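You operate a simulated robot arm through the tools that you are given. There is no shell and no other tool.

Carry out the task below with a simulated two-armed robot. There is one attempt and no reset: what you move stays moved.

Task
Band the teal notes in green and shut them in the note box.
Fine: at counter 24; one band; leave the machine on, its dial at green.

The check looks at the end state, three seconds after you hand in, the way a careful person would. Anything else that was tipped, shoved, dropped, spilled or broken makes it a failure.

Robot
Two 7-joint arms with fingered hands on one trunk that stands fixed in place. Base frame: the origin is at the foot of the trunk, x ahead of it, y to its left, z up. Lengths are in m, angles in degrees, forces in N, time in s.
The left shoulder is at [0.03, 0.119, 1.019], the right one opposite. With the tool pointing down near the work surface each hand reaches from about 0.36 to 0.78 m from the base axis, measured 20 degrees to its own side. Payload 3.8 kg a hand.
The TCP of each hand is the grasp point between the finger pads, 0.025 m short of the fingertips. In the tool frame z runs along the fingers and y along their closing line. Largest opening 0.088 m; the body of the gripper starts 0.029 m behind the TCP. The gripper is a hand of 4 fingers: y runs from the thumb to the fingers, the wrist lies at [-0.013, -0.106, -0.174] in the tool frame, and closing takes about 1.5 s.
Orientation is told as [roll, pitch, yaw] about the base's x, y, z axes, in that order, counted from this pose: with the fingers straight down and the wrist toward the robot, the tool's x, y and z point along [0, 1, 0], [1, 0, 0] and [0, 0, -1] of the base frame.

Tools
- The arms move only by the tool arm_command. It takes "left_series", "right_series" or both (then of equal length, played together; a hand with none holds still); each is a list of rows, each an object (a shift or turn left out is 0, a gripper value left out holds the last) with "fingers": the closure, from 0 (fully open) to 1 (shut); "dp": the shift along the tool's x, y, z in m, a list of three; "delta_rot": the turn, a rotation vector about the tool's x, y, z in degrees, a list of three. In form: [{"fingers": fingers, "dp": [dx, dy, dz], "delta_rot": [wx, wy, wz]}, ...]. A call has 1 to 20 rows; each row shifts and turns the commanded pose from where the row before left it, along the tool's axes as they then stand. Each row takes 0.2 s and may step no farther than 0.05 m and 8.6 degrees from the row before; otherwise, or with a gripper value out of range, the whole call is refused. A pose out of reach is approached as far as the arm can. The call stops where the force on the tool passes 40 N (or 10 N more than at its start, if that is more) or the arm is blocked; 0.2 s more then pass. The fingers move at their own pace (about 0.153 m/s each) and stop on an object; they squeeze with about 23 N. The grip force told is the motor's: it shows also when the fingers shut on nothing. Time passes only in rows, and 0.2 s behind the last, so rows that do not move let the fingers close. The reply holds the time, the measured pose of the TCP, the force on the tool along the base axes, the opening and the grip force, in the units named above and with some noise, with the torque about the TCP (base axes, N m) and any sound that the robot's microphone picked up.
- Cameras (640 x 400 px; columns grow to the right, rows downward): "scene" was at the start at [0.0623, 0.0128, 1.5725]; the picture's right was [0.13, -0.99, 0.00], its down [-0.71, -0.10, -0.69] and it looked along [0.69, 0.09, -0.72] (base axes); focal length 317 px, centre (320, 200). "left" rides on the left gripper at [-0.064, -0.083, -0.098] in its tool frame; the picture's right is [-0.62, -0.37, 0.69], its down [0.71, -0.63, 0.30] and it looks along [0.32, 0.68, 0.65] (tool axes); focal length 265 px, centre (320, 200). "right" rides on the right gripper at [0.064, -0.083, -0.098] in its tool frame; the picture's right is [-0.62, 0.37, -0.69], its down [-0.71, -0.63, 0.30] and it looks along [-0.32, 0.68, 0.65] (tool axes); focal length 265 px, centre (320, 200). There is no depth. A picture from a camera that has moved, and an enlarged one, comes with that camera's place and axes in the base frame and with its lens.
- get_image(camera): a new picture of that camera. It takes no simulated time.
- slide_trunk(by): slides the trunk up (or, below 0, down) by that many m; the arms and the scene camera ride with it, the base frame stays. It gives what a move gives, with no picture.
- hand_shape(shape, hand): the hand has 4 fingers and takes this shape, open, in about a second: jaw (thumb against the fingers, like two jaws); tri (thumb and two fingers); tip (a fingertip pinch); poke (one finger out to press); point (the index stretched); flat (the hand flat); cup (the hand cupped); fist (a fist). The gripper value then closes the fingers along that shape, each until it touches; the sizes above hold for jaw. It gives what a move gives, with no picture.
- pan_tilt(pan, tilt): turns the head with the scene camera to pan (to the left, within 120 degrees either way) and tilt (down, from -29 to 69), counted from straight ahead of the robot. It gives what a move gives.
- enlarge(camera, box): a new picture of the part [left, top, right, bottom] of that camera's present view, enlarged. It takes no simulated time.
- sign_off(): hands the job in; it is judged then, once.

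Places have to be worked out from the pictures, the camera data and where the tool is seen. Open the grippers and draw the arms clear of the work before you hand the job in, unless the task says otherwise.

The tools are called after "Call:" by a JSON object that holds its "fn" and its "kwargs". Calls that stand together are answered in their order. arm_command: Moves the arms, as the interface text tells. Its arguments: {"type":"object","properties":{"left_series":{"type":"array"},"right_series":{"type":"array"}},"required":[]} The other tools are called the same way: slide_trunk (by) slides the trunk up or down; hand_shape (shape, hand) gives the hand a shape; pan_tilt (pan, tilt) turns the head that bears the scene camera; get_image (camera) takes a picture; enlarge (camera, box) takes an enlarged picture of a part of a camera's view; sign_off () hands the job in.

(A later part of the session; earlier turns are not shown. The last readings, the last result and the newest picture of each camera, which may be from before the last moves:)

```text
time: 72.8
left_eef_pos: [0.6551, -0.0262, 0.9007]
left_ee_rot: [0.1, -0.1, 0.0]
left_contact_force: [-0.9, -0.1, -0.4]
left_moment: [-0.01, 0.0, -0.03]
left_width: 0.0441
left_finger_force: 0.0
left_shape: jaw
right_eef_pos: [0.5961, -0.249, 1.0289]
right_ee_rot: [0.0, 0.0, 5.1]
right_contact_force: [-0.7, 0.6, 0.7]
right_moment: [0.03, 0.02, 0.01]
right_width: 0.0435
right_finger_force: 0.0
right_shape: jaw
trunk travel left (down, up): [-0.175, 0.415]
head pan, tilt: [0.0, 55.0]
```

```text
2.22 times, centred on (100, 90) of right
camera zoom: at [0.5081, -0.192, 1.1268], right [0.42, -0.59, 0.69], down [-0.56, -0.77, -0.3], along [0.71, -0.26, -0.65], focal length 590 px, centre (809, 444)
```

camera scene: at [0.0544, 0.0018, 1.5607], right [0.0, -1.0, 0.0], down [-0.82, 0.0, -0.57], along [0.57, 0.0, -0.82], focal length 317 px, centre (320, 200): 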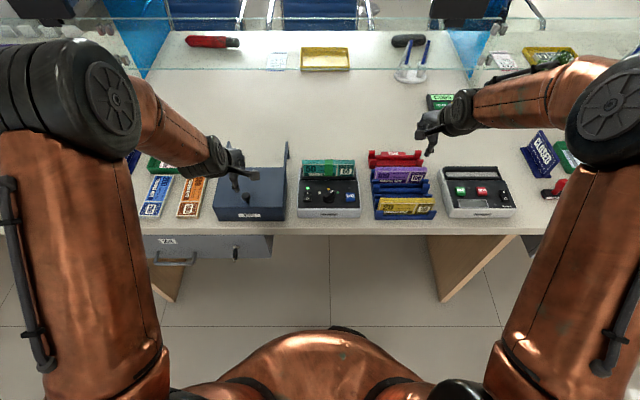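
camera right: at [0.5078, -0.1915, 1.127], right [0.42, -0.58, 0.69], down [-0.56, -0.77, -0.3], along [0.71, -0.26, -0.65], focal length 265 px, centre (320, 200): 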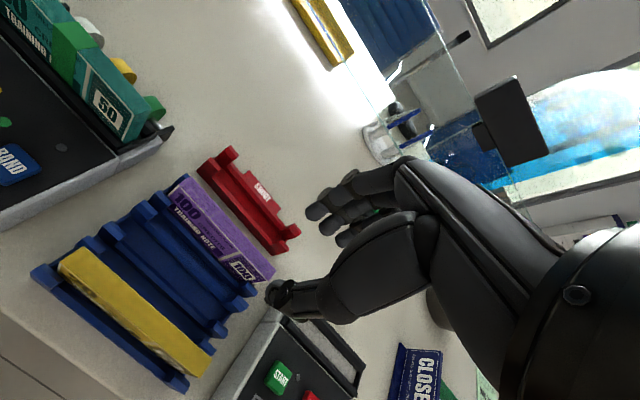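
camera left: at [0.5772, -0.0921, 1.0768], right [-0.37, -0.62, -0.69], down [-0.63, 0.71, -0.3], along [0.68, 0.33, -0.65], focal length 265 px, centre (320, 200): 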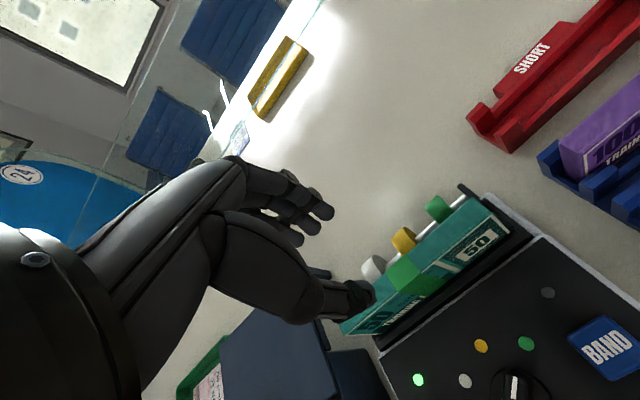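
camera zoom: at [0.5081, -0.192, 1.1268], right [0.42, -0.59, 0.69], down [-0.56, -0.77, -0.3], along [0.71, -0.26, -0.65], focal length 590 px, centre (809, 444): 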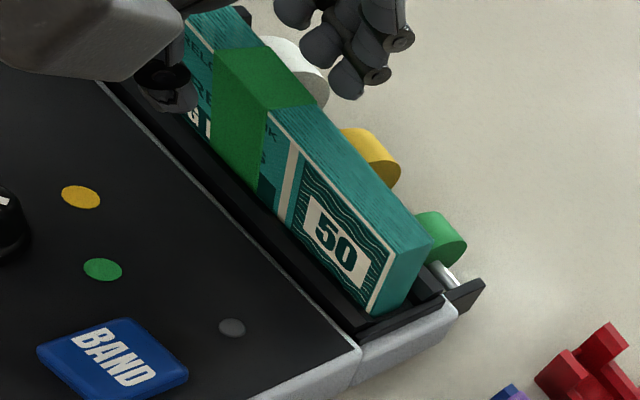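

The thumb is in front and the fingers behind the bundle. I lower the last 22 mm and close.

Call:
{"fn": "arm_command", "kwargs": {"left_series": [{"dp": [0, 0.001, 0.008]}, {"dp": [0, 0.001, 0.008]}, {"dp": [0, 0, 0.006]}, {}]}}

Call:
{"fn": "enlarge", "kwargs": {"camera": "left", "box": [250, 150, 520, 400]}}

Call:
{"fn": "enlarge", "kwargs": {"camera": "right", "box": [0, 0, 200, 180]}}

```text
time: 73.8
left_eef_pos: [0.6574, -0.0249, 0.8781]
left_ee_rot: [-0.1, 0.0, 0.0]
left_contact_force: [-0.3, -0.3, -0.7]
left_moment: [0.0, 0.01, -0.02]
left_width: 0.0444
left_finger_force: 0.0
left_shape: jaw
right_eef_pos: [0.5963, -0.2486, 1.0286]
right_ee_rot: [-0.1, 0.0, 5.0]
right_contact_force: [-0.3, 0.3, -0.7]
right_moment: [0.0, 0.01, 0.0]
right_width: 0.0436
right_finger_force: 0.1
right_shape: jaw
trunk travel left (down, up): [-0.175, 0.415]
head pan, tilt: [0.0, 55.0]
```

```text
1.60 times, centred on (385, 275) of left
camera zoom: at [0.5743, -0.0889, 0.9767], right [-0.37, -0.62, -0.69], down [-0.63, 0.71, -0.3], along [0.68, 0.32, -0.65], focal length 425 px, centre (216, 80)
```

zoom: 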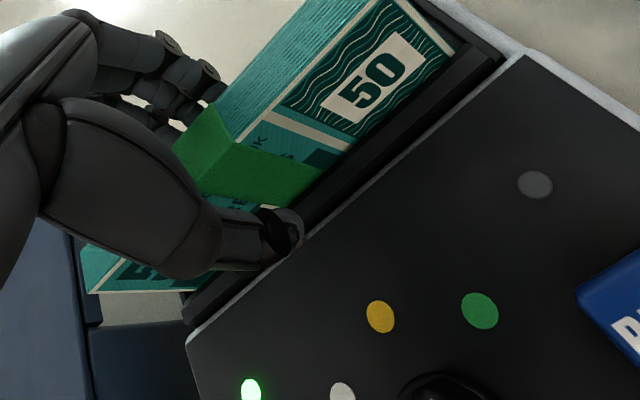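

```text
2.22 times, centred on (100, 90) of right
camera zoom: at [0.5083, -0.192, 1.1267], right [0.42, -0.59, 0.69], down [-0.56, -0.77, -0.3], along [0.71, -0.26, -0.65], focal length 590 px, centre (809, 444)
```

zoom: 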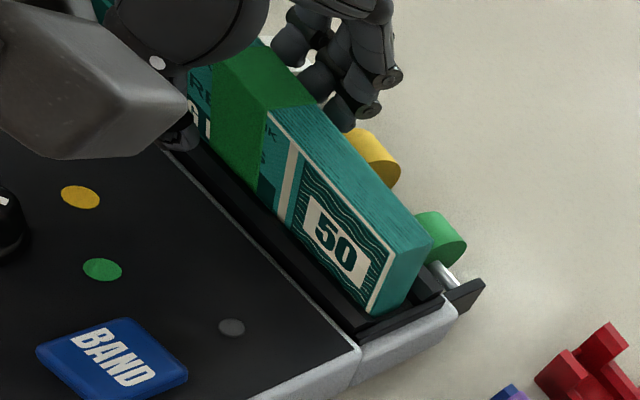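

No contact so far. I close the left jaw on the bundle.

Call:
{"fn": "arm_command", "kwargs": {"left_series": [{"fingers": 0.7}, {"fingers": 0.85}, {"fingers": 1.0}, {}, {}, {}, {}]}}

Call:
{"fn": "enlarge", "kwargs": {"camera": "right", "box": [0, 0, 200, 180]}}

```text
time: 75.4
left_eef_pos: [0.6568, -0.0249, 0.8778]
left_ee_rot: [0.1, 0.1, 0.1]
left_contact_force: [0.3, 0.3, 1.1]
left_moment: [0.02, -0.06, -0.06]
left_width: 0.0128
left_finger_force: 23.2
left_shape: jaw
right_eef_pos: [0.5973, -0.2489, 1.0275]
right_ee_rot: [-0.1, 0.0, 5.0]
right_contact_force: [1.0, -0.4, -0.1]
right_moment: [0.01, -0.02, 0.04]
right_width: 0.0434
right_finger_force: 0.1
right_shape: jaw
trunk travel left (down, up): [-0.175, 0.415]
head pan, tilt: [0.0, 55.0]
```

```text
2.22 times, centred on (100, 90) of right
camera zoom: at [0.5084, -0.192, 1.1266], right [0.42, -0.59, 0.69], down [-0.56, -0.77, -0.3], along [0.71, -0.26, -0.65], focal length 590 px, centre (809, 444)
```

zoom: 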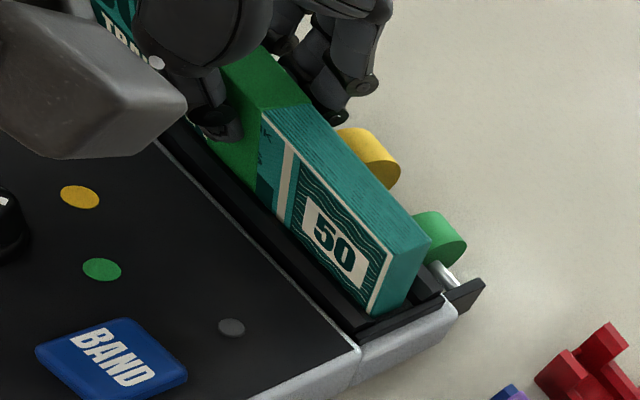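

The grip is firm (12.8 mm, 23 N). I lift the bundle straight up, slowly at first.

Call:
{"fn": "arm_command", "kwargs": {"left_series": [{"dp": [0, 0, -0.006]}, {"dp": [0, 0, -0.01]}, {"dp": [0, 0, -0.015]}, {"dp": [0, 0, -0.025]}, {"dp": [0, 0, -0.03]}, {"dp": [0, 0, -0.03]}, {}]}}

Call:
{"fn": "get_image", "kwargs": {"camera": "left"}}

Call:
{"fn": "get_image", "kwargs": {"camera": "right"}}

Call:
{"fn": "get_image", "kwargs": {"camera": "scene"}}

```text
time: 77.0
left_eef_pos: [0.6559, -0.0231, 0.9939]
left_ee_rot: [0.0, 0.0, 0.2]
left_contact_force: [0.2, -0.6, -1.0]
left_moment: [-0.01, -0.03, 0.01]
left_width: 0.0131
left_finger_force: 23.7
left_shape: jaw
right_eef_pos: [0.5961, -0.2488, 1.0279]
right_ee_rot: [0.0, 0.0, 5.0]
right_contact_force: [0.6, 0.1, -0.4]
right_moment: [0.02, 0.04, 0.02]
right_width: 0.0435
right_finger_force: 0.0
right_shape: jaw
trunk travel left (down, up): [-0.175, 0.415]
head pan, tilt: [0.0, 55.0]
```

```text
taken
camera left: at [0.5734, -0.0873, 1.0924], right [-0.37, -0.62, -0.69], down [-0.63, 0.71, -0.3], along [0.68, 0.33, -0.65], focal length 265 px, centre (320, 200)
```

left: 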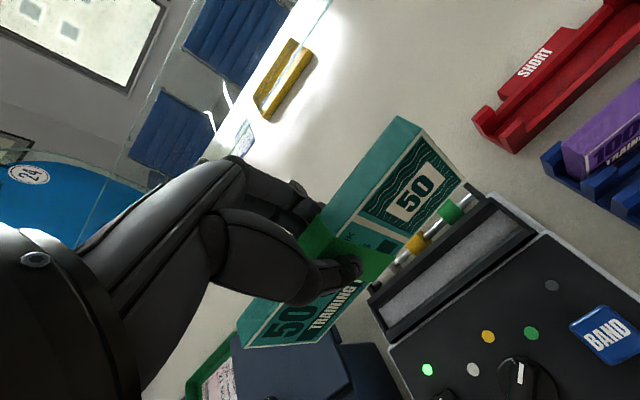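

```text
taken
camera right: at [0.5087, -0.1921, 1.1265], right [0.42, -0.59, 0.69], down [-0.56, -0.77, -0.3], along [0.71, -0.26, -0.65], focal length 265 px, centre (320, 200)
```

right: 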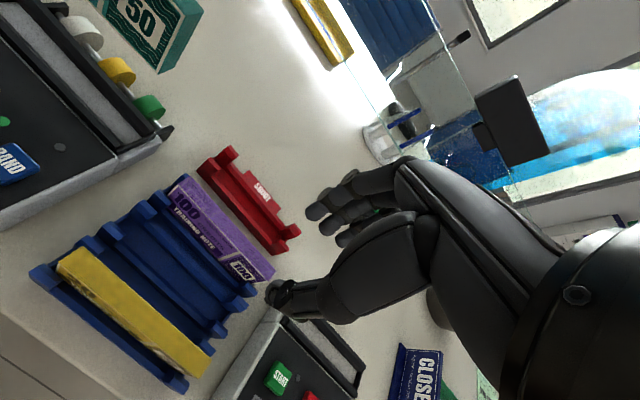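

```text
taken
camera scene: at [0.0554, 0.0017, 1.5606], right [0.0, -1.0, 0.0], down [-0.82, 0.0, -0.57], along [0.57, 0.0, -0.82], focal length 317 px, centre (320, 200)
```

scene: 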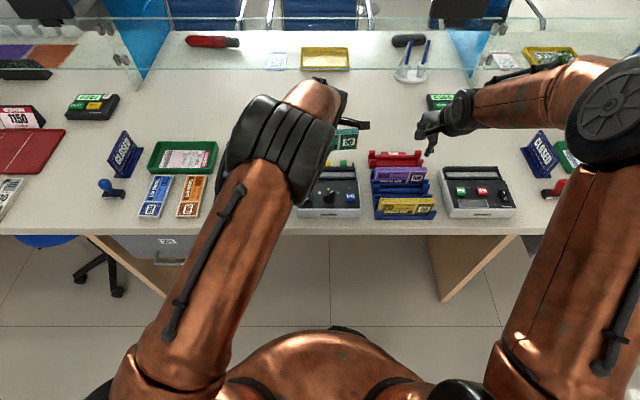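

The banded bundle is free and the bander still shows power on and dial at green. I move it toward me first, then left over the open box.

Call:
{"fn": "arm_command", "kwargs": {"left_series": [{"dp": [0, -0.04, 0]}, {"dp": [0.005, -0.041, 0]}, {"dp": [0.043, 0, 0]}, {"dp": [0.043, 0, 0]}, {"dp": [0.043, 0, 0]}, {"dp": [0.043, 0, 0]}, {"dp": [0.042, 0, 0]}, {}]}}

Call:
{"fn": "get_image", "kwargs": {"camera": "left"}}

Call:
{"fn": "get_image", "kwargs": {"camera": "scene"}}

```text
time: 78.8
left_eef_pos: [0.5769, 0.195, 0.9943]
left_ee_rot: [0.0, 0.0, 0.1]
left_contact_force: [0.7, 0.2, -1.4]
left_moment: [0.03, -0.01, -0.01]
left_width: 0.0129
left_finger_force: 23.0
left_shape: jaw
right_eef_pos: [0.596, -0.2487, 1.0283]
right_ee_rot: [0.0, 0.0, 5.0]
right_contact_force: [-0.4, 0.9, -0.5]
right_moment: [-0.01, 0.03, 0.0]
right_width: 0.0437
right_finger_force: 0.1
right_shape: jaw
trunk travel left (down, up): [-0.175, 0.415]
head pan, tilt: [0.0, 55.0]
```

```text
taken
camera left: at [0.4941, 0.1307, 1.0925], right [-0.37, -0.62, -0.69], down [-0.63, 0.71, -0.3], along [0.68, 0.32, -0.65], focal length 265 px, centre (320, 200)
```

left: 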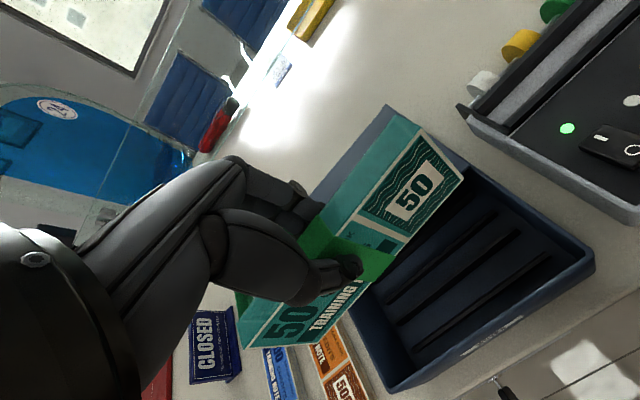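

```text
taken
camera scene: at [0.055, 0.001, 1.5606], right [0.0, -1.0, 0.0], down [-0.82, 0.0, -0.57], along [0.57, 0.0, -0.82], focal length 317 px, centre (320, 200)
```

scene: 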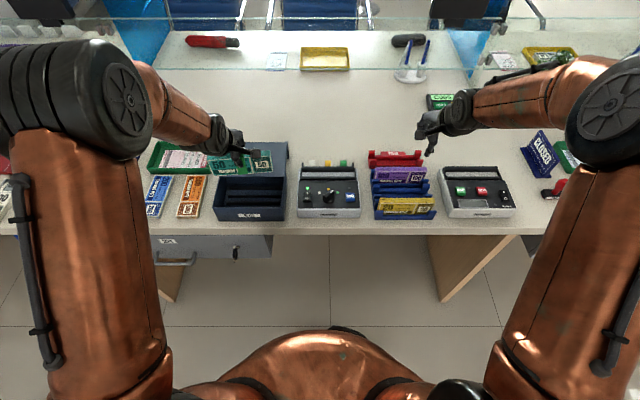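

The bundle is over the box. I enlarge both views to check its alignment with the opening.

Call:
{"fn": "enlarge", "kwargs": {"camera": "scene", "box": [200, 120, 310, 225]}}

Call:
{"fn": "enlarge", "kwargs": {"camera": "left", "box": [220, 90, 600, 400]}}

```text
3.81 times, centred on (255, 172) of scene
camera zoom: at [0.055, 0.001, 1.5606], right [0.0, -1.0, 0.0], down [-0.82, 0.0, -0.57], along [0.57, 0.0, -0.82], focal length 1209 px, centre (568, 305)
```

zoom: 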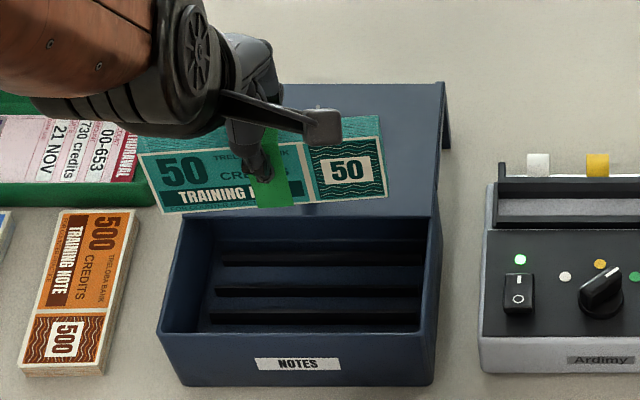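

```text
1.29 times, centred on (410, 245) of left
camera zoom: at [0.4941, 0.1307, 1.0925], right [-0.37, -0.62, -0.69], down [-0.63, 0.71, -0.3], along [0.68, 0.32, -0.65], focal length 342 px, centre (204, 142)
```

zoom: 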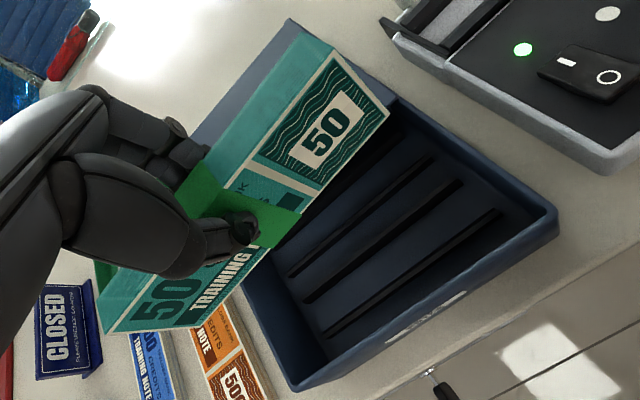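

The bundle hangs about 6° counter-clockwise in this grip and 7 mm forward of the TCP. I yaw the hand -6°, shift 9 mm toward me, and lower to just above the rim.

Call:
{"fn": "arm_command", "kwargs": {"left_series": [{"dp": [0, -0.009, 0], "delta_rot": [0, 0, 3]}, {"delta_rot": [0, 0, 2.8]}, {"dp": [0, 0, 0.03]}, {"dp": [0, 0, 0.03]}, {}]}}

Call:
{"fn": "enlarge", "kwargs": {"camera": "scene", "box": [200, 130, 310, 225]}}

Call:
{"fn": "enlarge", "kwargs": {"camera": "left", "box": [220, 90, 600, 400]}}

```text
time: 80.0
left_eef_pos: [0.5691, 0.1952, 0.9346]
left_ee_rot: [0.0, 0.1, -5.8]
left_contact_force: [0.7, 0.1, -2.0]
left_moment: [-0.01, 0.01, 0.01]
left_width: 0.0131
left_finger_force: 23.7
left_shape: jaw
right_eef_pos: [0.596, -0.2482, 1.0279]
right_ee_rot: [0.0, 0.0, 4.9]
right_contact_force: [-0.4, 0.5, 0.5]
right_moment: [-0.01, 0.02, -0.03]
right_width: 0.0436
right_finger_force: 0.0
right_shape: jaw
trunk travel left (down, up): [-0.175, 0.415]
head pan, tilt: [0.0, 55.0]
```

```text
4.21 times, centred on (255, 178) of scene
camera zoom: at [0.0546, 0.0019, 1.5607], right [0.0, -1.0, 0.0], down [-0.82, 0.0, -0.57], along [0.57, 0.0, -0.82], focal length 1336 px, centre (594, 295)
```

zoom: 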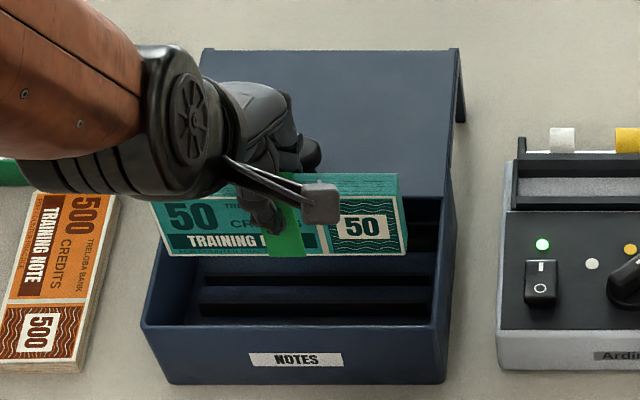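

```text
1.29 times, centred on (410, 245) of left
camera zoom: at [0.48, 0.1396, 1.0323], right [-0.43, -0.58, -0.69], down [-0.55, 0.77, -0.3], along [0.71, 0.25, -0.65], focal length 342 px, centre (204, 142)
```

zoom: 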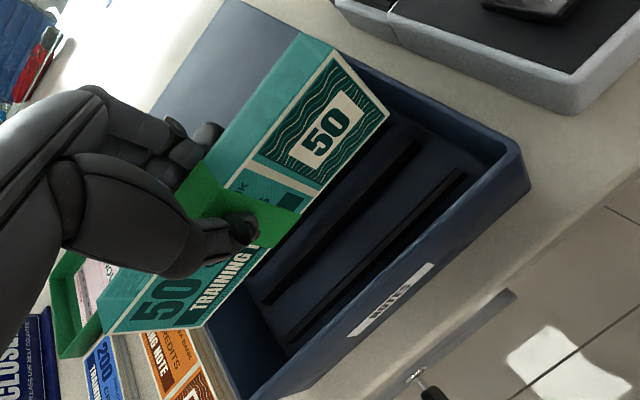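

The bundle lies within the opening with ~1 cm spare at each end and ~3 cm front and back. I trim 2° more yaw and lower it into the box.

Call:
{"fn": "arm_command", "kwargs": {"left_series": [{"dp": [0, 0, 0.015], "delta_rot": [0, 0, 2]}, {"dp": [0, 0, 0.015]}, {"dp": [0, 0, 0.015]}, {"dp": [0, 0, 0.01]}, {"dp": [0, 0, 0.008]}, {}]}}

Call:
{"fn": "enlarge", "kwargs": {"camera": "scene", "box": [200, 130, 310, 225]}}

Call:
{"fn": "enlarge", "kwargs": {"camera": "left", "box": [220, 90, 600, 400]}}

```text
time: 81.4
left_eef_pos: [0.5689, 0.1966, 0.8702]
left_ee_rot: [0.0, 0.1, -7.9]
left_contact_force: [-0.3, -0.4, -1.3]
left_moment: [-0.01, 0.01, -0.01]
left_width: 0.0128
left_finger_force: 22.9
left_shape: jaw
right_eef_pos: [0.5969, -0.2477, 1.0293]
right_ee_rot: [0.0, -0.1, 5.0]
right_contact_force: [0.3, -0.1, 0.8]
right_moment: [0.0, -0.03, 0.03]
right_width: 0.0435
right_finger_force: 0.1
right_shape: jaw
trunk travel left (down, up): [-0.175, 0.415]
head pan, tilt: [0.0, 55.0]
```

```text
4.21 times, centred on (255, 178) of scene
camera zoom: at [0.0548, 0.002, 1.5607], right [0.0, -1.0, 0.0], down [-0.82, 0.0, -0.57], along [0.57, 0.0, -0.82], focal length 1336 px, centre (594, 295)
```

zoom: 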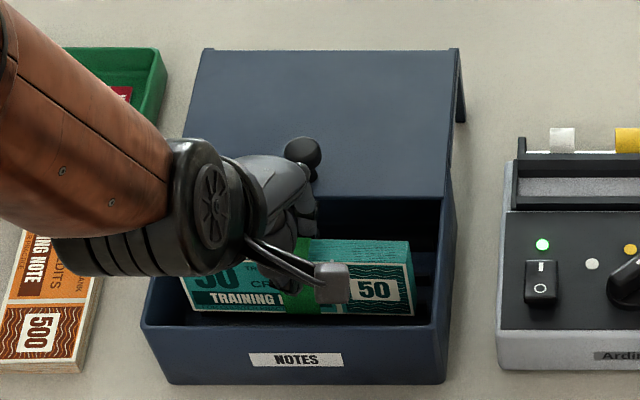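

```text
1.29 times, centred on (410, 245) of left
camera zoom: at [0.4774, 0.1434, 0.9686], right [-0.45, -0.56, -0.69], down [-0.53, 0.79, -0.3], along [0.72, 0.23, -0.65], focal length 342 px, centre (204, 142)
```

zoom: 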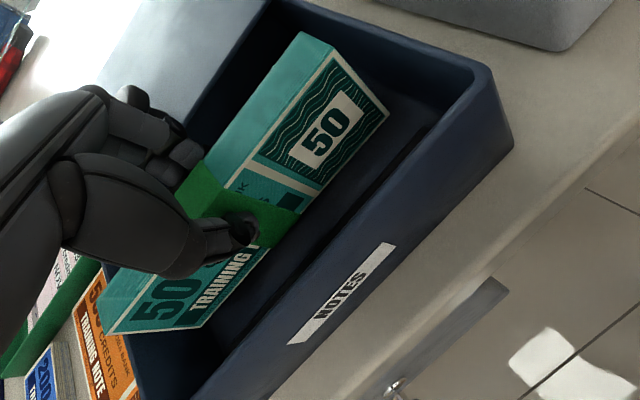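

The bundle is inside the box walls. I lower in small steps until it touches the floor or ribs.

Call:
{"fn": "arm_command", "kwargs": {"left_series": [{"dp": [0, 0, 0.005]}, {"dp": [0, 0, 0.005]}, {"dp": [0, 0, 0.004]}, {"dp": [0, 0, 0.003]}, {}]}}

```text
time: 82.6
left_eef_pos: [0.5671, 0.1945, 0.8538]
left_ee_rot: [0.1, 0.0, -7.7]
left_contact_force: [-0.1, 0.2, -0.4]
left_moment: [0.0, 0.02, -0.02]
left_width: 0.0128
left_finger_force: 23.2
left_shape: jaw
right_eef_pos: [0.5975, -0.2486, 1.0282]
right_ee_rot: [0.1, 0.0, 4.9]
right_contact_force: [0.3, 0.7, -0.3]
right_moment: [0.01, 0.01, 0.02]
right_width: 0.0436
right_finger_force: 0.1
right_shape: jaw
trunk travel left (down, up): [-0.175, 0.415]
head pan, tilt: [0.0, 55.0]
```

Call:
{"fn": "arm_command", "kwargs": {"left_series": [{"dp": [0, 0, 0.003]}, {"dp": [0, 0, 0.003]}, {"dp": [0, 0, 0.002]}, {}]}}

Call:
{"fn": "enlarge", "kwargs": {"camera": "scene", "box": [200, 130, 310, 225]}}

```text
time: 83.6
left_eef_pos: [0.5681, 0.1957, 0.8459]
left_ee_rot: [0.0, 0.0, -7.8]
left_contact_force: [-1.1, 0.4, -0.4]
left_moment: [0.01, 0.05, -0.01]
left_width: 0.0128
left_finger_force: 23.4
left_shape: jaw
right_eef_pos: [0.5968, -0.249, 1.0284]
right_ee_rot: [0.0, 0.0, 5.0]
right_contact_force: [-0.5, 0.2, -0.2]
right_moment: [-0.03, 0.04, 0.03]
right_width: 0.0437
right_finger_force: 0.0
right_shape: jaw
trunk travel left (down, up): [-0.175, 0.415]
head pan, tilt: [0.0, 55.0]
```

```text
4.21 times, centred on (255, 178) of scene
camera zoom: at [0.0548, 0.002, 1.5607], right [0.0, -1.0, 0.0], down [-0.82, 0.0, -0.57], along [0.57, 0.0, -0.82], focal length 1336 px, centre (594, 295)
```

zoom: 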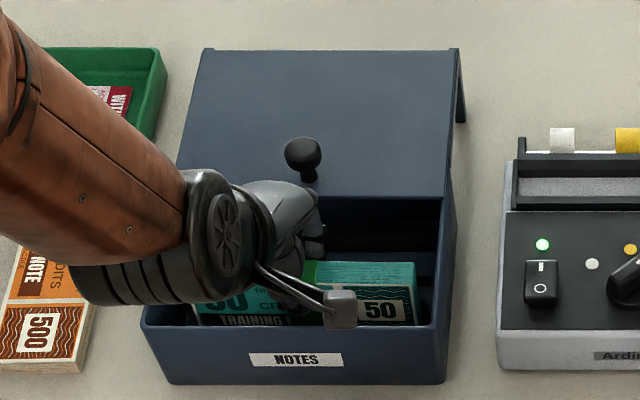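

No contact yet at a bottom height of about 0.789. I continue down in 2 mm steps.

Call:
{"fn": "arm_command", "kwargs": {"left_series": [{"dp": [0, 0, 0.002]}, {"dp": [0, 0, 0.002]}, {"dp": [0, 0, 0.002]}, {}]}}

```text
time: 84.6
left_eef_pos: [0.568, 0.1965, 0.8427]
left_ee_rot: [-0.1, -0.1, -7.8]
left_contact_force: [-1.1, 0.3, 5.6]
left_moment: [0.02, 0.04, 0.03]
left_width: 0.013
left_finger_force: 23.3
left_shape: jaw
right_eef_pos: [0.596, -0.2482, 1.0291]
right_ee_rot: [-0.1, 0.1, 5.1]
right_contact_force: [0.5, 0.1, 1.1]
right_moment: [-0.01, -0.02, 0.02]
right_width: 0.0436
right_finger_force: 0.0
right_shape: jaw
trunk travel left (down, up): [-0.175, 0.415]
head pan, tilt: [0.0, 55.0]
```

The bundle touches the box floor (5.6 N up at TCP z 0.843). I relieve 1 mm, then open just enough (about 28 mm) so the thumb stays clear of the front wall.

Call:
{"fn": "arm_command", "kwargs": {"left_series": [{"dp": [0, 0, -0.0015]}, {"fingers": 0.82}, {"fingers": 0.76}, {"fingers": 0.7}, {"fingers": 0.67}, {}, {}]}}

Call:
{"fn": "enlarge", "kwargs": {"camera": "scene", "box": [200, 130, 310, 225]}}

Call:
{"fn": "enlarge", "kwargs": {"camera": "left", "box": [220, 90, 600, 400]}}

```text
time: 86.2
left_eef_pos: [0.5696, 0.1948, 0.8424]
left_ee_rot: [0.0, 0.0, -7.8]
left_contact_force: [-0.1, 0.3, 0.1]
left_moment: [-0.02, -0.02, -0.03]
left_width: 0.0286
left_finger_force: 0.1
left_shape: jaw
right_eef_pos: [0.5971, -0.2493, 1.0288]
right_ee_rot: [-0.1, 0.0, 5.0]
right_contact_force: [0.2, -0.2, -0.2]
right_moment: [0.04, 0.0, 0.0]
right_width: 0.0436
right_finger_force: 0.0
right_shape: jaw
trunk travel left (down, up): [-0.175, 0.415]
head pan, tilt: [0.0, 55.0]
```

```text
4.21 times, centred on (255, 178) of scene
camera zoom: at [0.0549, 0.002, 1.5607], right [0.0, -1.0, 0.0], down [-0.82, 0.0, -0.57], along [0.57, 0.0, -0.82], focal length 1336 px, centre (594, 295)
```

zoom: 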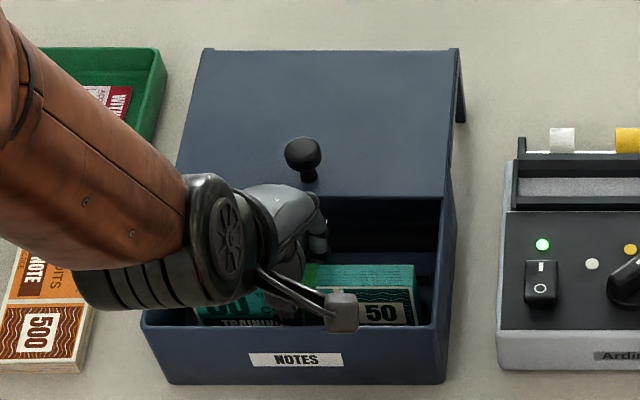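

```text
1.29 times, centred on (410, 245) of left
camera zoom: at [0.4772, 0.1426, 0.9405], right [-0.45, -0.56, -0.69], down [-0.53, 0.79, -0.3], along [0.72, 0.23, -0.65], focal length 342 px, centre (204, 142)
```

zoom: 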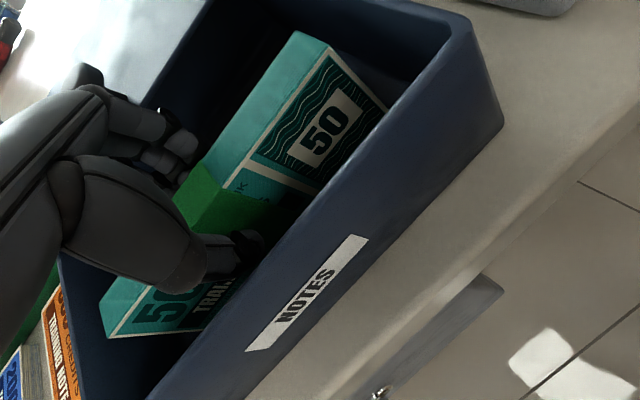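

It stands on its own inside the box. I raise the hand straight up and clear, then look at the bundle's height against the rim.

Call:
{"fn": "arm_command", "kwargs": {"left_series": [{"dp": [0, 0, -0.006]}, {"dp": [0, 0, -0.01]}, {"dp": [0, 0, -0.015]}, {"dp": [0, 0, -0.03]}, {"dp": [0, 0, -0.04]}, {"dp": [0, 0, -0.04]}, {}]}}

Call:
{"fn": "get_image", "kwargs": {"camera": "left"}}

Call:
{"fn": "enlarge", "kwargs": {"camera": "scene", "box": [200, 130, 310, 225]}}

```text
time: 87.8
left_eef_pos: [0.567, 0.1949, 0.9839]
left_ee_rot: [0.0, 0.0, -7.7]
left_contact_force: [0.1, -0.1, 0.4]
left_moment: [-0.04, 0.01, 0.04]
left_width: 0.0286
left_finger_force: 0.0
left_shape: jaw
right_eef_pos: [0.5963, -0.248, 1.0282]
right_ee_rot: [0.0, 0.1, 5.0]
right_contact_force: [1.0, -0.8, 0.8]
right_moment: [0.0, -0.03, 0.03]
right_width: 0.0437
right_finger_force: 0.0
right_shape: jaw
trunk travel left (down, up): [-0.175, 0.415]
head pan, tilt: [0.0, 55.0]
```

```text
taken
camera left: at [0.4757, 0.1426, 1.0822], right [-0.45, -0.56, -0.69], down [-0.53, 0.79, -0.3], along [0.72, 0.23, -0.65], focal length 265 px, centre (320, 200)
```

left: 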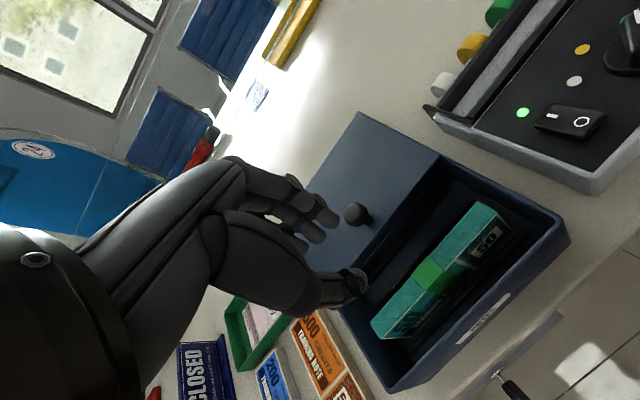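

```text
4.21 times, centred on (255, 178) of scene
camera zoom: at [0.0554, 0.0021, 1.5606], right [0.0, -1.0, 0.0], down [-0.82, 0.0, -0.57], along [0.57, 0.0, -0.82], focal length 1336 px, centre (594, 295)
```

zoom: 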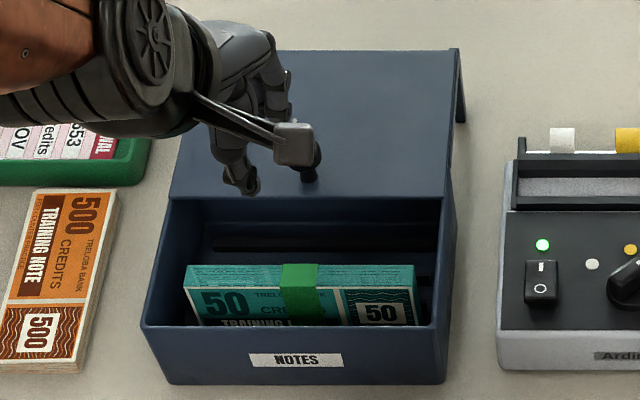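

The banded bundle stands in the front half of the box. I enlarge the left view to compare the bundle's top with the rim and lid heights.

Call:
{"fn": "enlarge", "kwargs": {"camera": "left", "box": [320, 130, 590, 390]}}

Call:
{"fn": "enlarge", "kwargs": {"camera": "scene", "box": [215, 170, 300, 225]}}

```text
1.54 times, centred on (455, 260) of left
camera zoom: at [0.4757, 0.1426, 1.0822], right [-0.45, -0.56, -0.69], down [-0.53, 0.79, -0.3], along [0.72, 0.23, -0.65], focal length 408 px, centre (112, 108)
```

zoom: 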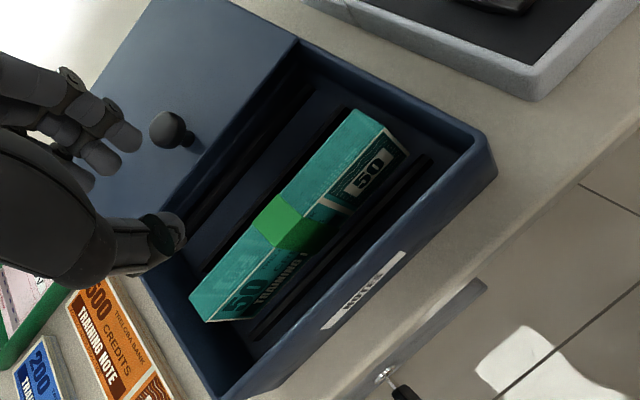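

```text
7.27 times, centred on (258, 198) of scene
camera zoom: at [0.0554, 0.0021, 1.5606], right [0.0, -1.0, 0.0], down [-0.82, 0.0, -0.57], along [0.57, 0.0, -0.82], focal length 2308 px, centre (774, 218)
```

zoom: 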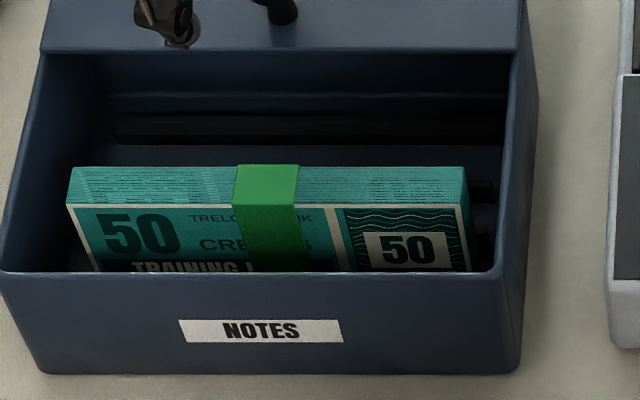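

The bundle's top is about level with the rim, so to be sure the lid clears I will lay it flat: go back down around it with the same opening, nudge its top backward with the thumb so it tips, then rise. First I return to the release pose.

Call:
{"fn": "arm_command", "kwargs": {"left_series": [{"dp": [0, 0, 0.04]}, {"dp": [0, 0, 0.04]}, {"dp": [0, 0, 0.025]}, {"dp": [0, 0, 0.012]}, {"dp": [0, 0, 0.01]}, {}]}}

Call:
{"fn": "enlarge", "kwargs": {"camera": "left", "box": [220, 90, 600, 400]}}

Call:
{"fn": "enlarge", "kwargs": {"camera": "scene", "box": [215, 160, 300, 225]}}

```text
time: 89.2
left_eef_pos: [0.5666, 0.1947, 0.8559]
left_ee_rot: [-0.1, 0.0, -7.8]
left_contact_force: [-0.5, 0.1, -0.6]
left_moment: [0.01, 0.0, -0.01]
left_width: 0.0286
left_finger_force: 0.2
left_shape: jaw
right_eef_pos: [0.5962, -0.249, 1.0289]
right_ee_rot: [0.1, 0.0, 4.9]
right_contact_force: [-0.2, -0.5, 0.8]
right_moment: [-0.02, 0.02, -0.01]
right_width: 0.0434
right_finger_force: 0.1
right_shape: jaw
trunk travel left (down, up): [-0.175, 0.415]
head pan, tilt: [0.0, 55.0]
```

```text
1.29 times, centred on (410, 245) of left
camera zoom: at [0.476, 0.1424, 0.9535], right [-0.45, -0.56, -0.69], down [-0.53, 0.79, -0.3], along [0.72, 0.23, -0.65], focal length 342 px, centre (204, 142)
```

zoom: 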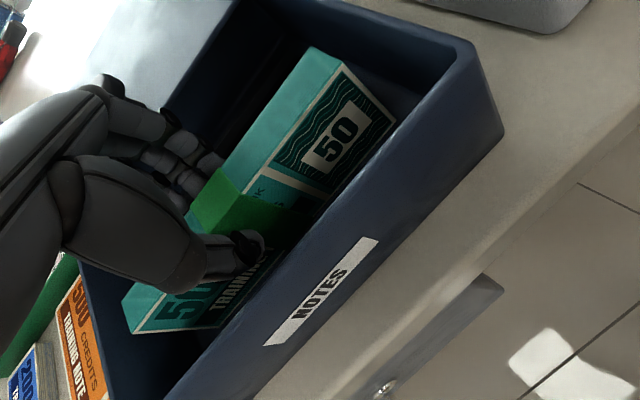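

```text
6.15 times, centred on (258, 192) of scene
camera zoom: at [0.0547, 0.002, 1.5607], right [0.0, -1.0, 0.0], down [-0.82, 0.0, -0.57], along [0.57, 0.0, -0.82], focal length 1953 px, centre (705, 246)
```

zoom: 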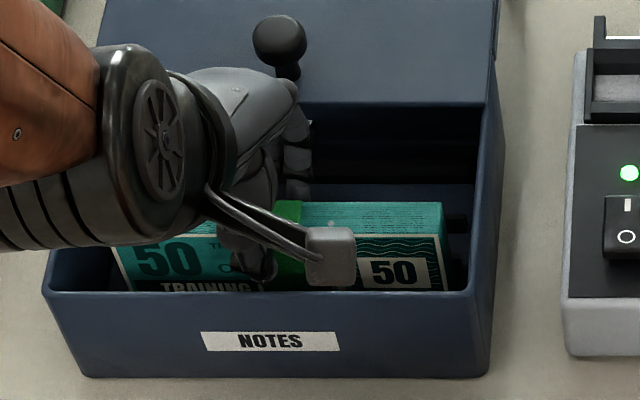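

Pushing here would bring the knuckles too near the knob, so I first measure the clearance by light touch: I rise, close the jaw, and touch the bundle's top and then the front rim with the fingertips.

Call:
{"fn": "arm_command", "kwargs": {"left_series": [{"dp": [0, 0, -0.01]}, {"dp": [0, 0, -0.02]}, {"dp": [0, 0, -0.035]}, {"fingers": 0.85}, {"fingers": 1.0}, {}, {}]}}

Call:
{"fn": "enlarge", "kwargs": {"camera": "left", "box": [250, 120, 570, 400]}}

Call:
{"fn": "enlarge", "kwargs": {"camera": "scene", "box": [215, 150, 300, 225]}}

```text
time: 90.8
left_eef_pos: [0.5665, 0.1958, 0.9197]
left_ee_rot: [-0.1, 0.0, -7.8]
left_contact_force: [-0.3, -1.1, -0.2]
left_moment: [-0.01, 0.01, -0.01]
left_width: 0.0
left_finger_force: 22.8
left_shape: jaw
right_eef_pos: [0.5972, -0.2475, 1.0279]
right_ee_rot: [0.0, 0.0, 5.0]
right_contact_force: [-0.6, 0.9, -0.8]
right_moment: [0.03, 0.0, 0.01]
right_width: 0.0437
right_finger_force: 0.0
right_shape: jaw
trunk travel left (down, up): [-0.175, 0.415]
head pan, tilt: [0.0, 55.0]
```

```text
1.43 times, centred on (410, 260) of left
camera zoom: at [0.4757, 0.1437, 1.0189], right [-0.45, -0.56, -0.69], down [-0.53, 0.79, -0.3], along [0.72, 0.23, -0.65], focal length 379 px, centre (191, 114)
```

zoom: 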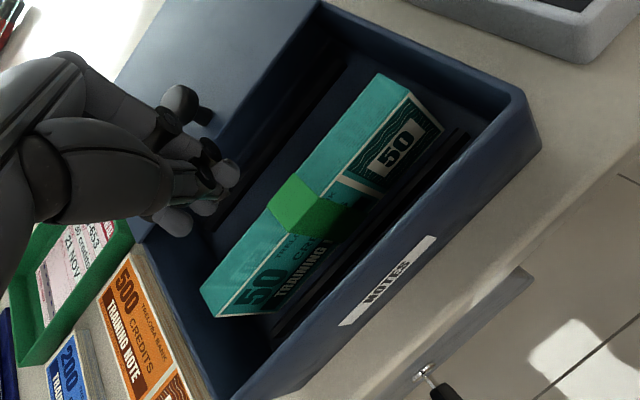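

```text
5.33 times, centred on (258, 188) of scene
camera zoom: at [0.0547, 0.002, 1.5607], right [0.0, -1.0, 0.0], down [-0.82, 0.0, -0.57], along [0.57, 0.0, -0.82], focal length 1692 px, centre (653, 267)
```

zoom: 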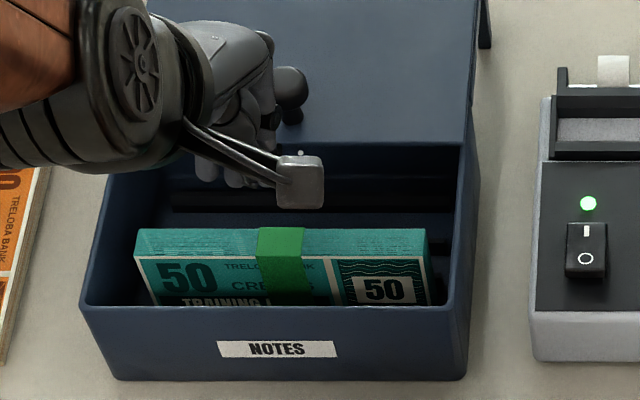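

The bundle still stands steadily. I lower the closed fingertips lightly onto its top.

Call:
{"fn": "arm_command", "kwargs": {"left_series": [{"dp": [0, 0.004, 0.02]}, {"dp": [0, 0, 0.018]}, {"dp": [0, 0, 0.003]}, {}]}}

Call:
{"fn": "arm_command", "kwargs": {"left_series": [{"dp": [0, 0, 0.0015]}, {"dp": [0, 0, 0.0015]}, {"dp": [0, 0, 0.0015]}, {}]}}

```text
time: 91.8
left_eef_pos: [0.5705, 0.1941, 0.8787]
left_ee_rot: [0.0, 0.0, -7.8]
left_contact_force: [0.4, 0.6, 0.2]
left_moment: [0.01, 0.0, -0.02]
left_width: 0.0002
left_finger_force: 23.5
left_shape: jaw
right_eef_pos: [0.5963, -0.2476, 1.0291]
right_ee_rot: [0.0, 0.0, 5.0]
right_contact_force: [-0.7, -0.4, 0.4]
right_moment: [-0.01, 0.02, 0.0]
right_width: 0.0436
right_finger_force: 0.1
right_shape: jaw
trunk travel left (down, up): [-0.175, 0.415]
head pan, tilt: [0.0, 55.0]
```

```text
time: 92.8
left_eef_pos: [0.5705, 0.1939, 0.8736]
left_ee_rot: [0.0, 0.0, -7.8]
left_contact_force: [0.4, -0.4, -0.5]
left_moment: [-0.01, 0.0, 0.03]
left_width: 0.0
left_finger_force: 23.2
left_shape: jaw
right_eef_pos: [0.5965, -0.2485, 1.0291]
right_ee_rot: [-0.1, -0.1, 5.0]
right_contact_force: [0.6, -0.3, 0.0]
right_moment: [0.0, -0.01, 0.0]
right_width: 0.0435
right_finger_force: 0.1
right_shape: jaw
trunk travel left (down, up): [-0.175, 0.415]
head pan, tilt: [0.0, 55.0]
```

No contact yet at z 0.8736. I continue in 1.5 mm steps.

Call:
{"fn": "arm_command", "kwargs": {"left_series": [{"dp": [0, 0, 0.0015]}, {"dp": [0, 0, 0.0015]}, {}]}}

Call:
{"fn": "arm_command", "kwargs": {"left_series": [{"dp": [0, 0, 0.0015]}, {"dp": [0, 0, 0.0015]}, {}]}}

Call:
{"fn": "enlarge", "kwargs": {"camera": "left", "box": [250, 120, 570, 400]}}

```text
time: 93.6
left_eef_pos: [0.5702, 0.1945, 0.8722]
left_ee_rot: [-0.1, -0.2, -7.7]
left_contact_force: [0.3, 0.6, 3.9]
left_moment: [0.03, 0.02, 0.04]
left_width: 0.0
left_finger_force: 22.9
left_shape: jaw
right_eef_pos: [0.5974, -0.2486, 1.0285]
right_ee_rot: [-0.1, 0.0, 5.1]
right_contact_force: [-0.2, 0.6, -0.7]
right_moment: [-0.01, 0.01, -0.01]
right_width: 0.0433
right_finger_force: 0.1
right_shape: jaw
trunk travel left (down, up): [-0.175, 0.415]
head pan, tilt: [0.0, 55.0]
```

```text
time: 94.4
left_eef_pos: [0.5707, 0.1939, 0.8712]
left_ee_rot: [0.0, -0.2, -7.7]
left_contact_force: [3.5, 1.2, 17.9]
left_moment: [0.1, -0.08, 0.01]
left_width: 0.0001
left_finger_force: 23.1
left_shape: jaw
right_eef_pos: [0.5946, -0.249, 1.0293]
right_ee_rot: [0.0, -0.1, 4.9]
right_contact_force: [0.1, 0.8, 0.2]
right_moment: [0.0, 0.0, -0.02]
right_width: 0.0436
right_finger_force: 0.1
right_shape: jaw
trunk travel left (down, up): [-0.175, 0.415]
head pan, tilt: [0.0, 55.0]
```

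```text
1.43 times, centred on (410, 260) of left
camera zoom: at [0.4802, 0.1417, 0.9691], right [-0.44, -0.56, -0.7], down [-0.53, 0.79, -0.31], along [0.73, 0.23, -0.65], focal length 379 px, centre (191, 114)
```

zoom: 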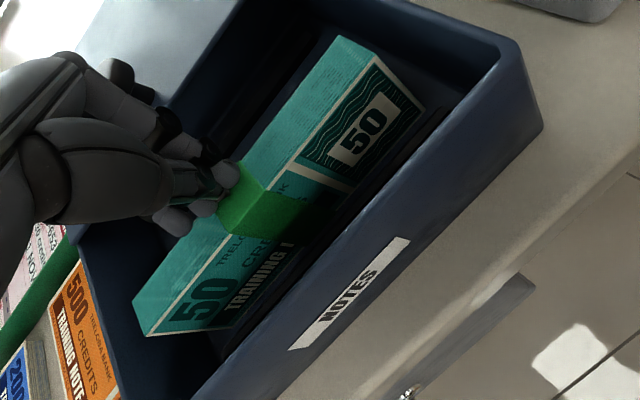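

The fingertips meet the bundle's top at TCP z 0.872. I rise and repeat the touch on the front rim at x about 0.5265.

Call:
{"fn": "arm_command", "kwargs": {"left_series": [{"dp": [0, 0, -0.01]}, {"dp": [0, 0, -0.025]}, {"dp": [0, -0.022, 0]}, {"dp": [0, -0.022, 0]}, {"dp": [0, 0, 0.015]}, {}]}}

Call:
{"fn": "enlarge", "kwargs": {"camera": "left", "box": [250, 120, 570, 400]}}

Call:
{"fn": "enlarge", "kwargs": {"camera": "scene", "box": [215, 150, 300, 225]}}

```text
time: 95.8
left_eef_pos: [0.5287, 0.2017, 0.89]
left_ee_rot: [0.0, 0.0, -7.8]
left_contact_force: [-0.3, -0.2, 0.4]
left_moment: [0.03, 0.0, -0.02]
left_width: 0.0
left_finger_force: 23.2
left_shape: jaw
right_eef_pos: [0.5956, -0.2493, 1.0287]
right_ee_rot: [0.0, 0.0, 5.0]
right_contact_force: [-0.5, 0.5, -0.1]
right_moment: [0.02, 0.02, -0.02]
right_width: 0.0434
right_finger_force: 0.0
right_shape: jaw
trunk travel left (down, up): [-0.175, 0.415]
head pan, tilt: [0.0, 55.0]
```

```text
1.43 times, centred on (410, 260) of left
camera zoom: at [0.4377, 0.1496, 0.9887], right [-0.45, -0.56, -0.69], down [-0.53, 0.79, -0.3], along [0.72, 0.23, -0.65], focal length 379 px, centre (191, 114)
```

zoom: 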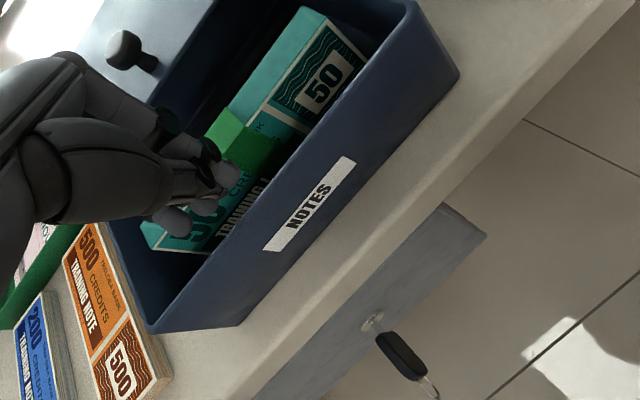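

```text
5.33 times, centred on (258, 188) of scene
camera zoom: at [0.0543, 0.0019, 1.5607], right [0.0, -1.0, 0.0], down [-0.82, 0.0, -0.57], along [0.57, 0.0, -0.82], focal length 1692 px, centre (653, 267)
```

zoom: 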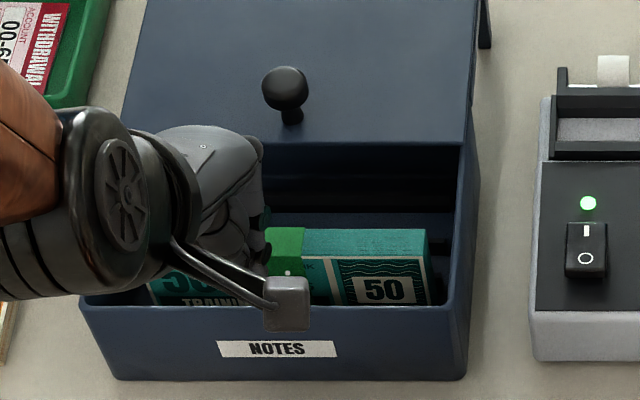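

The fingertips are above the front rim. I lower slowly until first contact.

Call:
{"fn": "arm_command", "kwargs": {"left_series": [{"dp": [0, 0, 0.005]}, {"dp": [0, 0, 0.003]}, {"dp": [0, 0, 0.002]}, {}]}}

```text
time: 96.8
left_eef_pos: [0.5283, 0.2001, 0.8789]
left_ee_rot: [0.0, 0.0, -7.8]
left_contact_force: [-1.3, 0.6, -0.7]
left_moment: [-0.01, 0.0, 0.0]
left_width: 0.0001
left_finger_force: 23.5
left_shape: jaw
right_eef_pos: [0.5962, -0.2481, 1.0288]
right_ee_rot: [0.1, 0.0, 5.0]
right_contact_force: [0.0, 0.0, -1.0]
right_moment: [0.03, -0.02, -0.01]
right_width: 0.0435
right_finger_force: 0.0
right_shape: jaw
trunk travel left (down, up): [-0.175, 0.415]
head pan, tilt: [0.0, 55.0]
```

Call:
{"fn": "arm_command", "kwargs": {"left_series": [{"dp": [0, 0, 0.0015]}, {"dp": [0, 0, 0.0015]}, {}]}}

```text
time: 97.6
left_eef_pos: [0.5283, 0.2002, 0.8772]
left_ee_rot: [0.0, 0.0, -7.8]
left_contact_force: [-0.3, -0.2, -0.1]
left_moment: [0.0, 0.04, -0.01]
left_width: 0.0
left_finger_force: 22.9
left_shape: jaw
right_eef_pos: [0.5966, -0.2492, 1.0286]
right_ee_rot: [0.1, -0.1, 5.0]
right_contact_force: [-0.6, -0.1, 0.0]
right_moment: [0.0, -0.01, -0.03]
right_width: 0.0436
right_finger_force: 0.0
right_shape: jaw
trunk travel left (down, up): [-0.175, 0.415]
head pan, tilt: [0.0, 55.0]
```

Call:
{"fn": "arm_command", "kwargs": {"left_series": [{"dp": [0, 0, 0.0015]}, {"dp": [0, 0, 0.0015]}, {}]}}

Call:
{"fn": "enlarge", "kwargs": {"camera": "left", "box": [250, 160, 450, 340]}}

```text
time: 98.4
left_eef_pos: [0.527, 0.2007, 0.8743]
left_ee_rot: [0.0, 0.0, -7.7]
left_contact_force: [0.6, 1.0, 0.9]
left_moment: [0.0, 0.03, -0.01]
left_width: 0.0002
left_finger_force: 23.1
left_shape: jaw
right_eef_pos: [0.5961, -0.249, 1.0299]
right_ee_rot: [-0.1, 0.0, 5.0]
right_contact_force: [-0.5, 0.9, -0.2]
right_moment: [0.0, -0.02, 0.04]
right_width: 0.0438
right_finger_force: 0.0
right_shape: jaw
trunk travel left (down, up): [-0.175, 0.415]
head pan, tilt: [0.0, 55.0]
```

```text
2.22 times, centred on (350, 250) of left
camera zoom: at [0.4371, 0.1479, 0.9717], right [-0.45, -0.56, -0.69], down [-0.53, 0.79, -0.3], along [0.72, 0.23, -0.65], focal length 590 px, centre (253, 89)
```

zoom: 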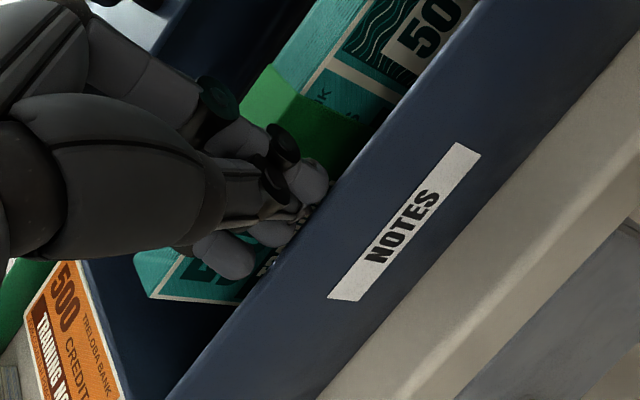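

Still no contact at 0.874. I go 3 mm further.

Call:
{"fn": "arm_command", "kwargs": {"left_series": [{"dp": [0, 0, 0.0015]}, {"dp": [0, 0, 0.0015]}, {}]}}

```text
time: 99.2
left_eef_pos: [0.5285, 0.1999, 0.8702]
left_ee_rot: [0.0, 0.0, -7.9]
left_contact_force: [3.0, -0.2, 5.6]
left_moment: [-0.04, -0.03, 0.02]
left_width: 0.0
left_finger_force: 23.3
left_shape: jaw
right_eef_pos: [0.5966, -0.2479, 1.0286]
right_ee_rot: [0.0, -0.1, 5.0]
right_contact_force: [-0.6, -0.7, 0.2]
right_moment: [-0.01, -0.01, 0.01]
right_width: 0.0436
right_finger_force: 0.1
right_shape: jaw
trunk travel left (down, up): [-0.175, 0.415]
head pan, tilt: [0.0, 55.0]
```

The touch came obliquely on the rim's inner edge (sideways force 3 N). I rise a few mm, shift 4 mm toward me, and touch the rim squarely.

Call:
{"fn": "arm_command", "kwargs": {"left_series": [{"dp": [0, 0, -0.006]}, {"dp": [0, -0.0045, -0.004]}, {"dp": [0, 0, 0.003]}, {}]}}

Call:
{"fn": "arm_command", "kwargs": {"left_series": [{"dp": [0, 0, 0.0015]}, {"dp": [0, 0, 0.0015]}, {}]}}

```text
time: 100.2
left_eef_pos: [0.5236, 0.2003, 0.877]
left_ee_rot: [0.1, -0.1, -7.8]
left_contact_force: [0.2, 0.0, -0.7]
left_moment: [0.01, -0.04, 0.03]
left_width: 0.0
left_finger_force: 23.4
left_shape: jaw
right_eef_pos: [0.5968, -0.2489, 1.0284]
right_ee_rot: [0.0, 0.1, 5.0]
right_contact_force: [-0.3, -0.2, 0.4]
right_moment: [-0.01, 0.04, -0.02]
right_width: 0.0437
right_finger_force: 0.0
right_shape: jaw
trunk travel left (down, up): [-0.175, 0.415]
head pan, tilt: [0.0, 55.0]
```

```text
time: 101.0
left_eef_pos: [0.5234, 0.2006, 0.876]
left_ee_rot: [0.2, -0.2, -7.7]
left_contact_force: [1.4, 2.2, 8.4]
left_moment: [0.13, -0.07, 0.0]
left_width: 0.0
left_finger_force: 23.1
left_shape: jaw
right_eef_pos: [0.5958, -0.2494, 1.0295]
right_ee_rot: [0.0, -0.1, 5.1]
right_contact_force: [-0.2, -1.6, 0.1]
right_moment: [-0.01, 0.04, -0.01]
right_width: 0.0436
right_finger_force: 0.0
right_shape: jaw
trunk travel left (down, up): [-0.175, 0.415]
head pan, tilt: [0.0, 55.0]
```

Square contact on the rim comes at TCP z 0.876, so the rim is about 4 mm higher than the banded bundle's top: the lid clears it standing. I rise, square the hand, open the jaw and go over the knob at about [0.640, 0.195].

Call:
{"fn": "arm_command", "kwargs": {"left_series": [{"dp": [0, 0, -0.02]}, {"dp": [0, 0, -0.035]}, {"dp": [0, 0, -0.035], "delta_rot": [0, 0, -7.8], "fingers": 0.4}, {"dp": [-0.002, 0.03, 0]}, {"dp": [-0.002, 0.03, 0]}, {"dp": [-0.001, 0.03, 0]}, {"dp": [0, 0.0265, 0]}, {}]}}

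Call:
{"fn": "enlarge", "kwargs": {"camera": "left", "box": [250, 120, 570, 400]}}

Call:
{"fn": "enlarge", "kwargs": {"camera": "scene", "box": [205, 130, 305, 225]}}

```text
time: 102.8
left_eef_pos: [0.6401, 0.197, 0.9641]
left_ee_rot: [0.1, 0.1, 0.1]
left_contact_force: [-0.4, -0.3, 0.3]
left_moment: [0.02, -0.01, 0.03]
left_width: 0.0526
left_finger_force: 0.0
left_shape: jaw
right_eef_pos: [0.5958, -0.249, 1.0285]
right_ee_rot: [0.0, 0.0, 5.0]
right_contact_force: [-0.9, -0.8, 0.0]
right_moment: [0.01, 0.03, -0.02]
right_width: 0.0436
right_finger_force: 0.0
right_shape: jaw
trunk travel left (down, up): [-0.175, 0.415]
head pan, tilt: [0.0, 55.0]
```

```text
1.43 times, centred on (410, 260) of left
camera zoom: at [0.5571, 0.1319, 1.0632], right [-0.37, -0.62, -0.69], down [-0.63, 0.71, -0.3], along [0.68, 0.32, -0.65], focal length 379 px, centre (191, 114)
```

zoom: 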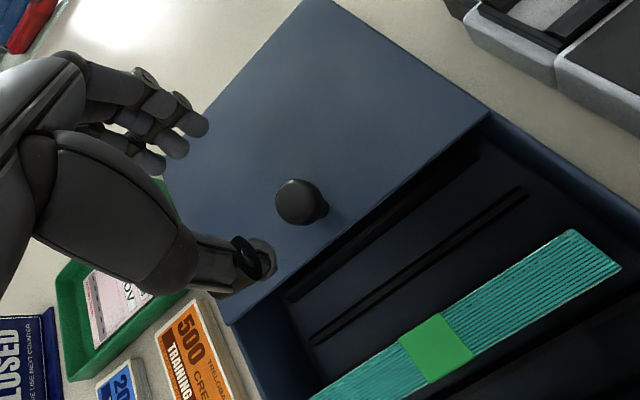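

```text
4.21 times, centred on (255, 178) of scene
camera zoom: at [0.0544, 0.002, 1.5607], right [0.0, -1.0, 0.0], down [-0.82, 0.0, -0.57], along [0.57, 0.0, -0.82], focal length 1336 px, centre (594, 295)
```

zoom: 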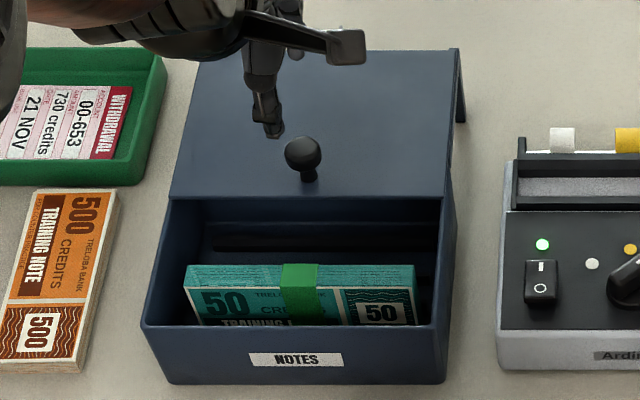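

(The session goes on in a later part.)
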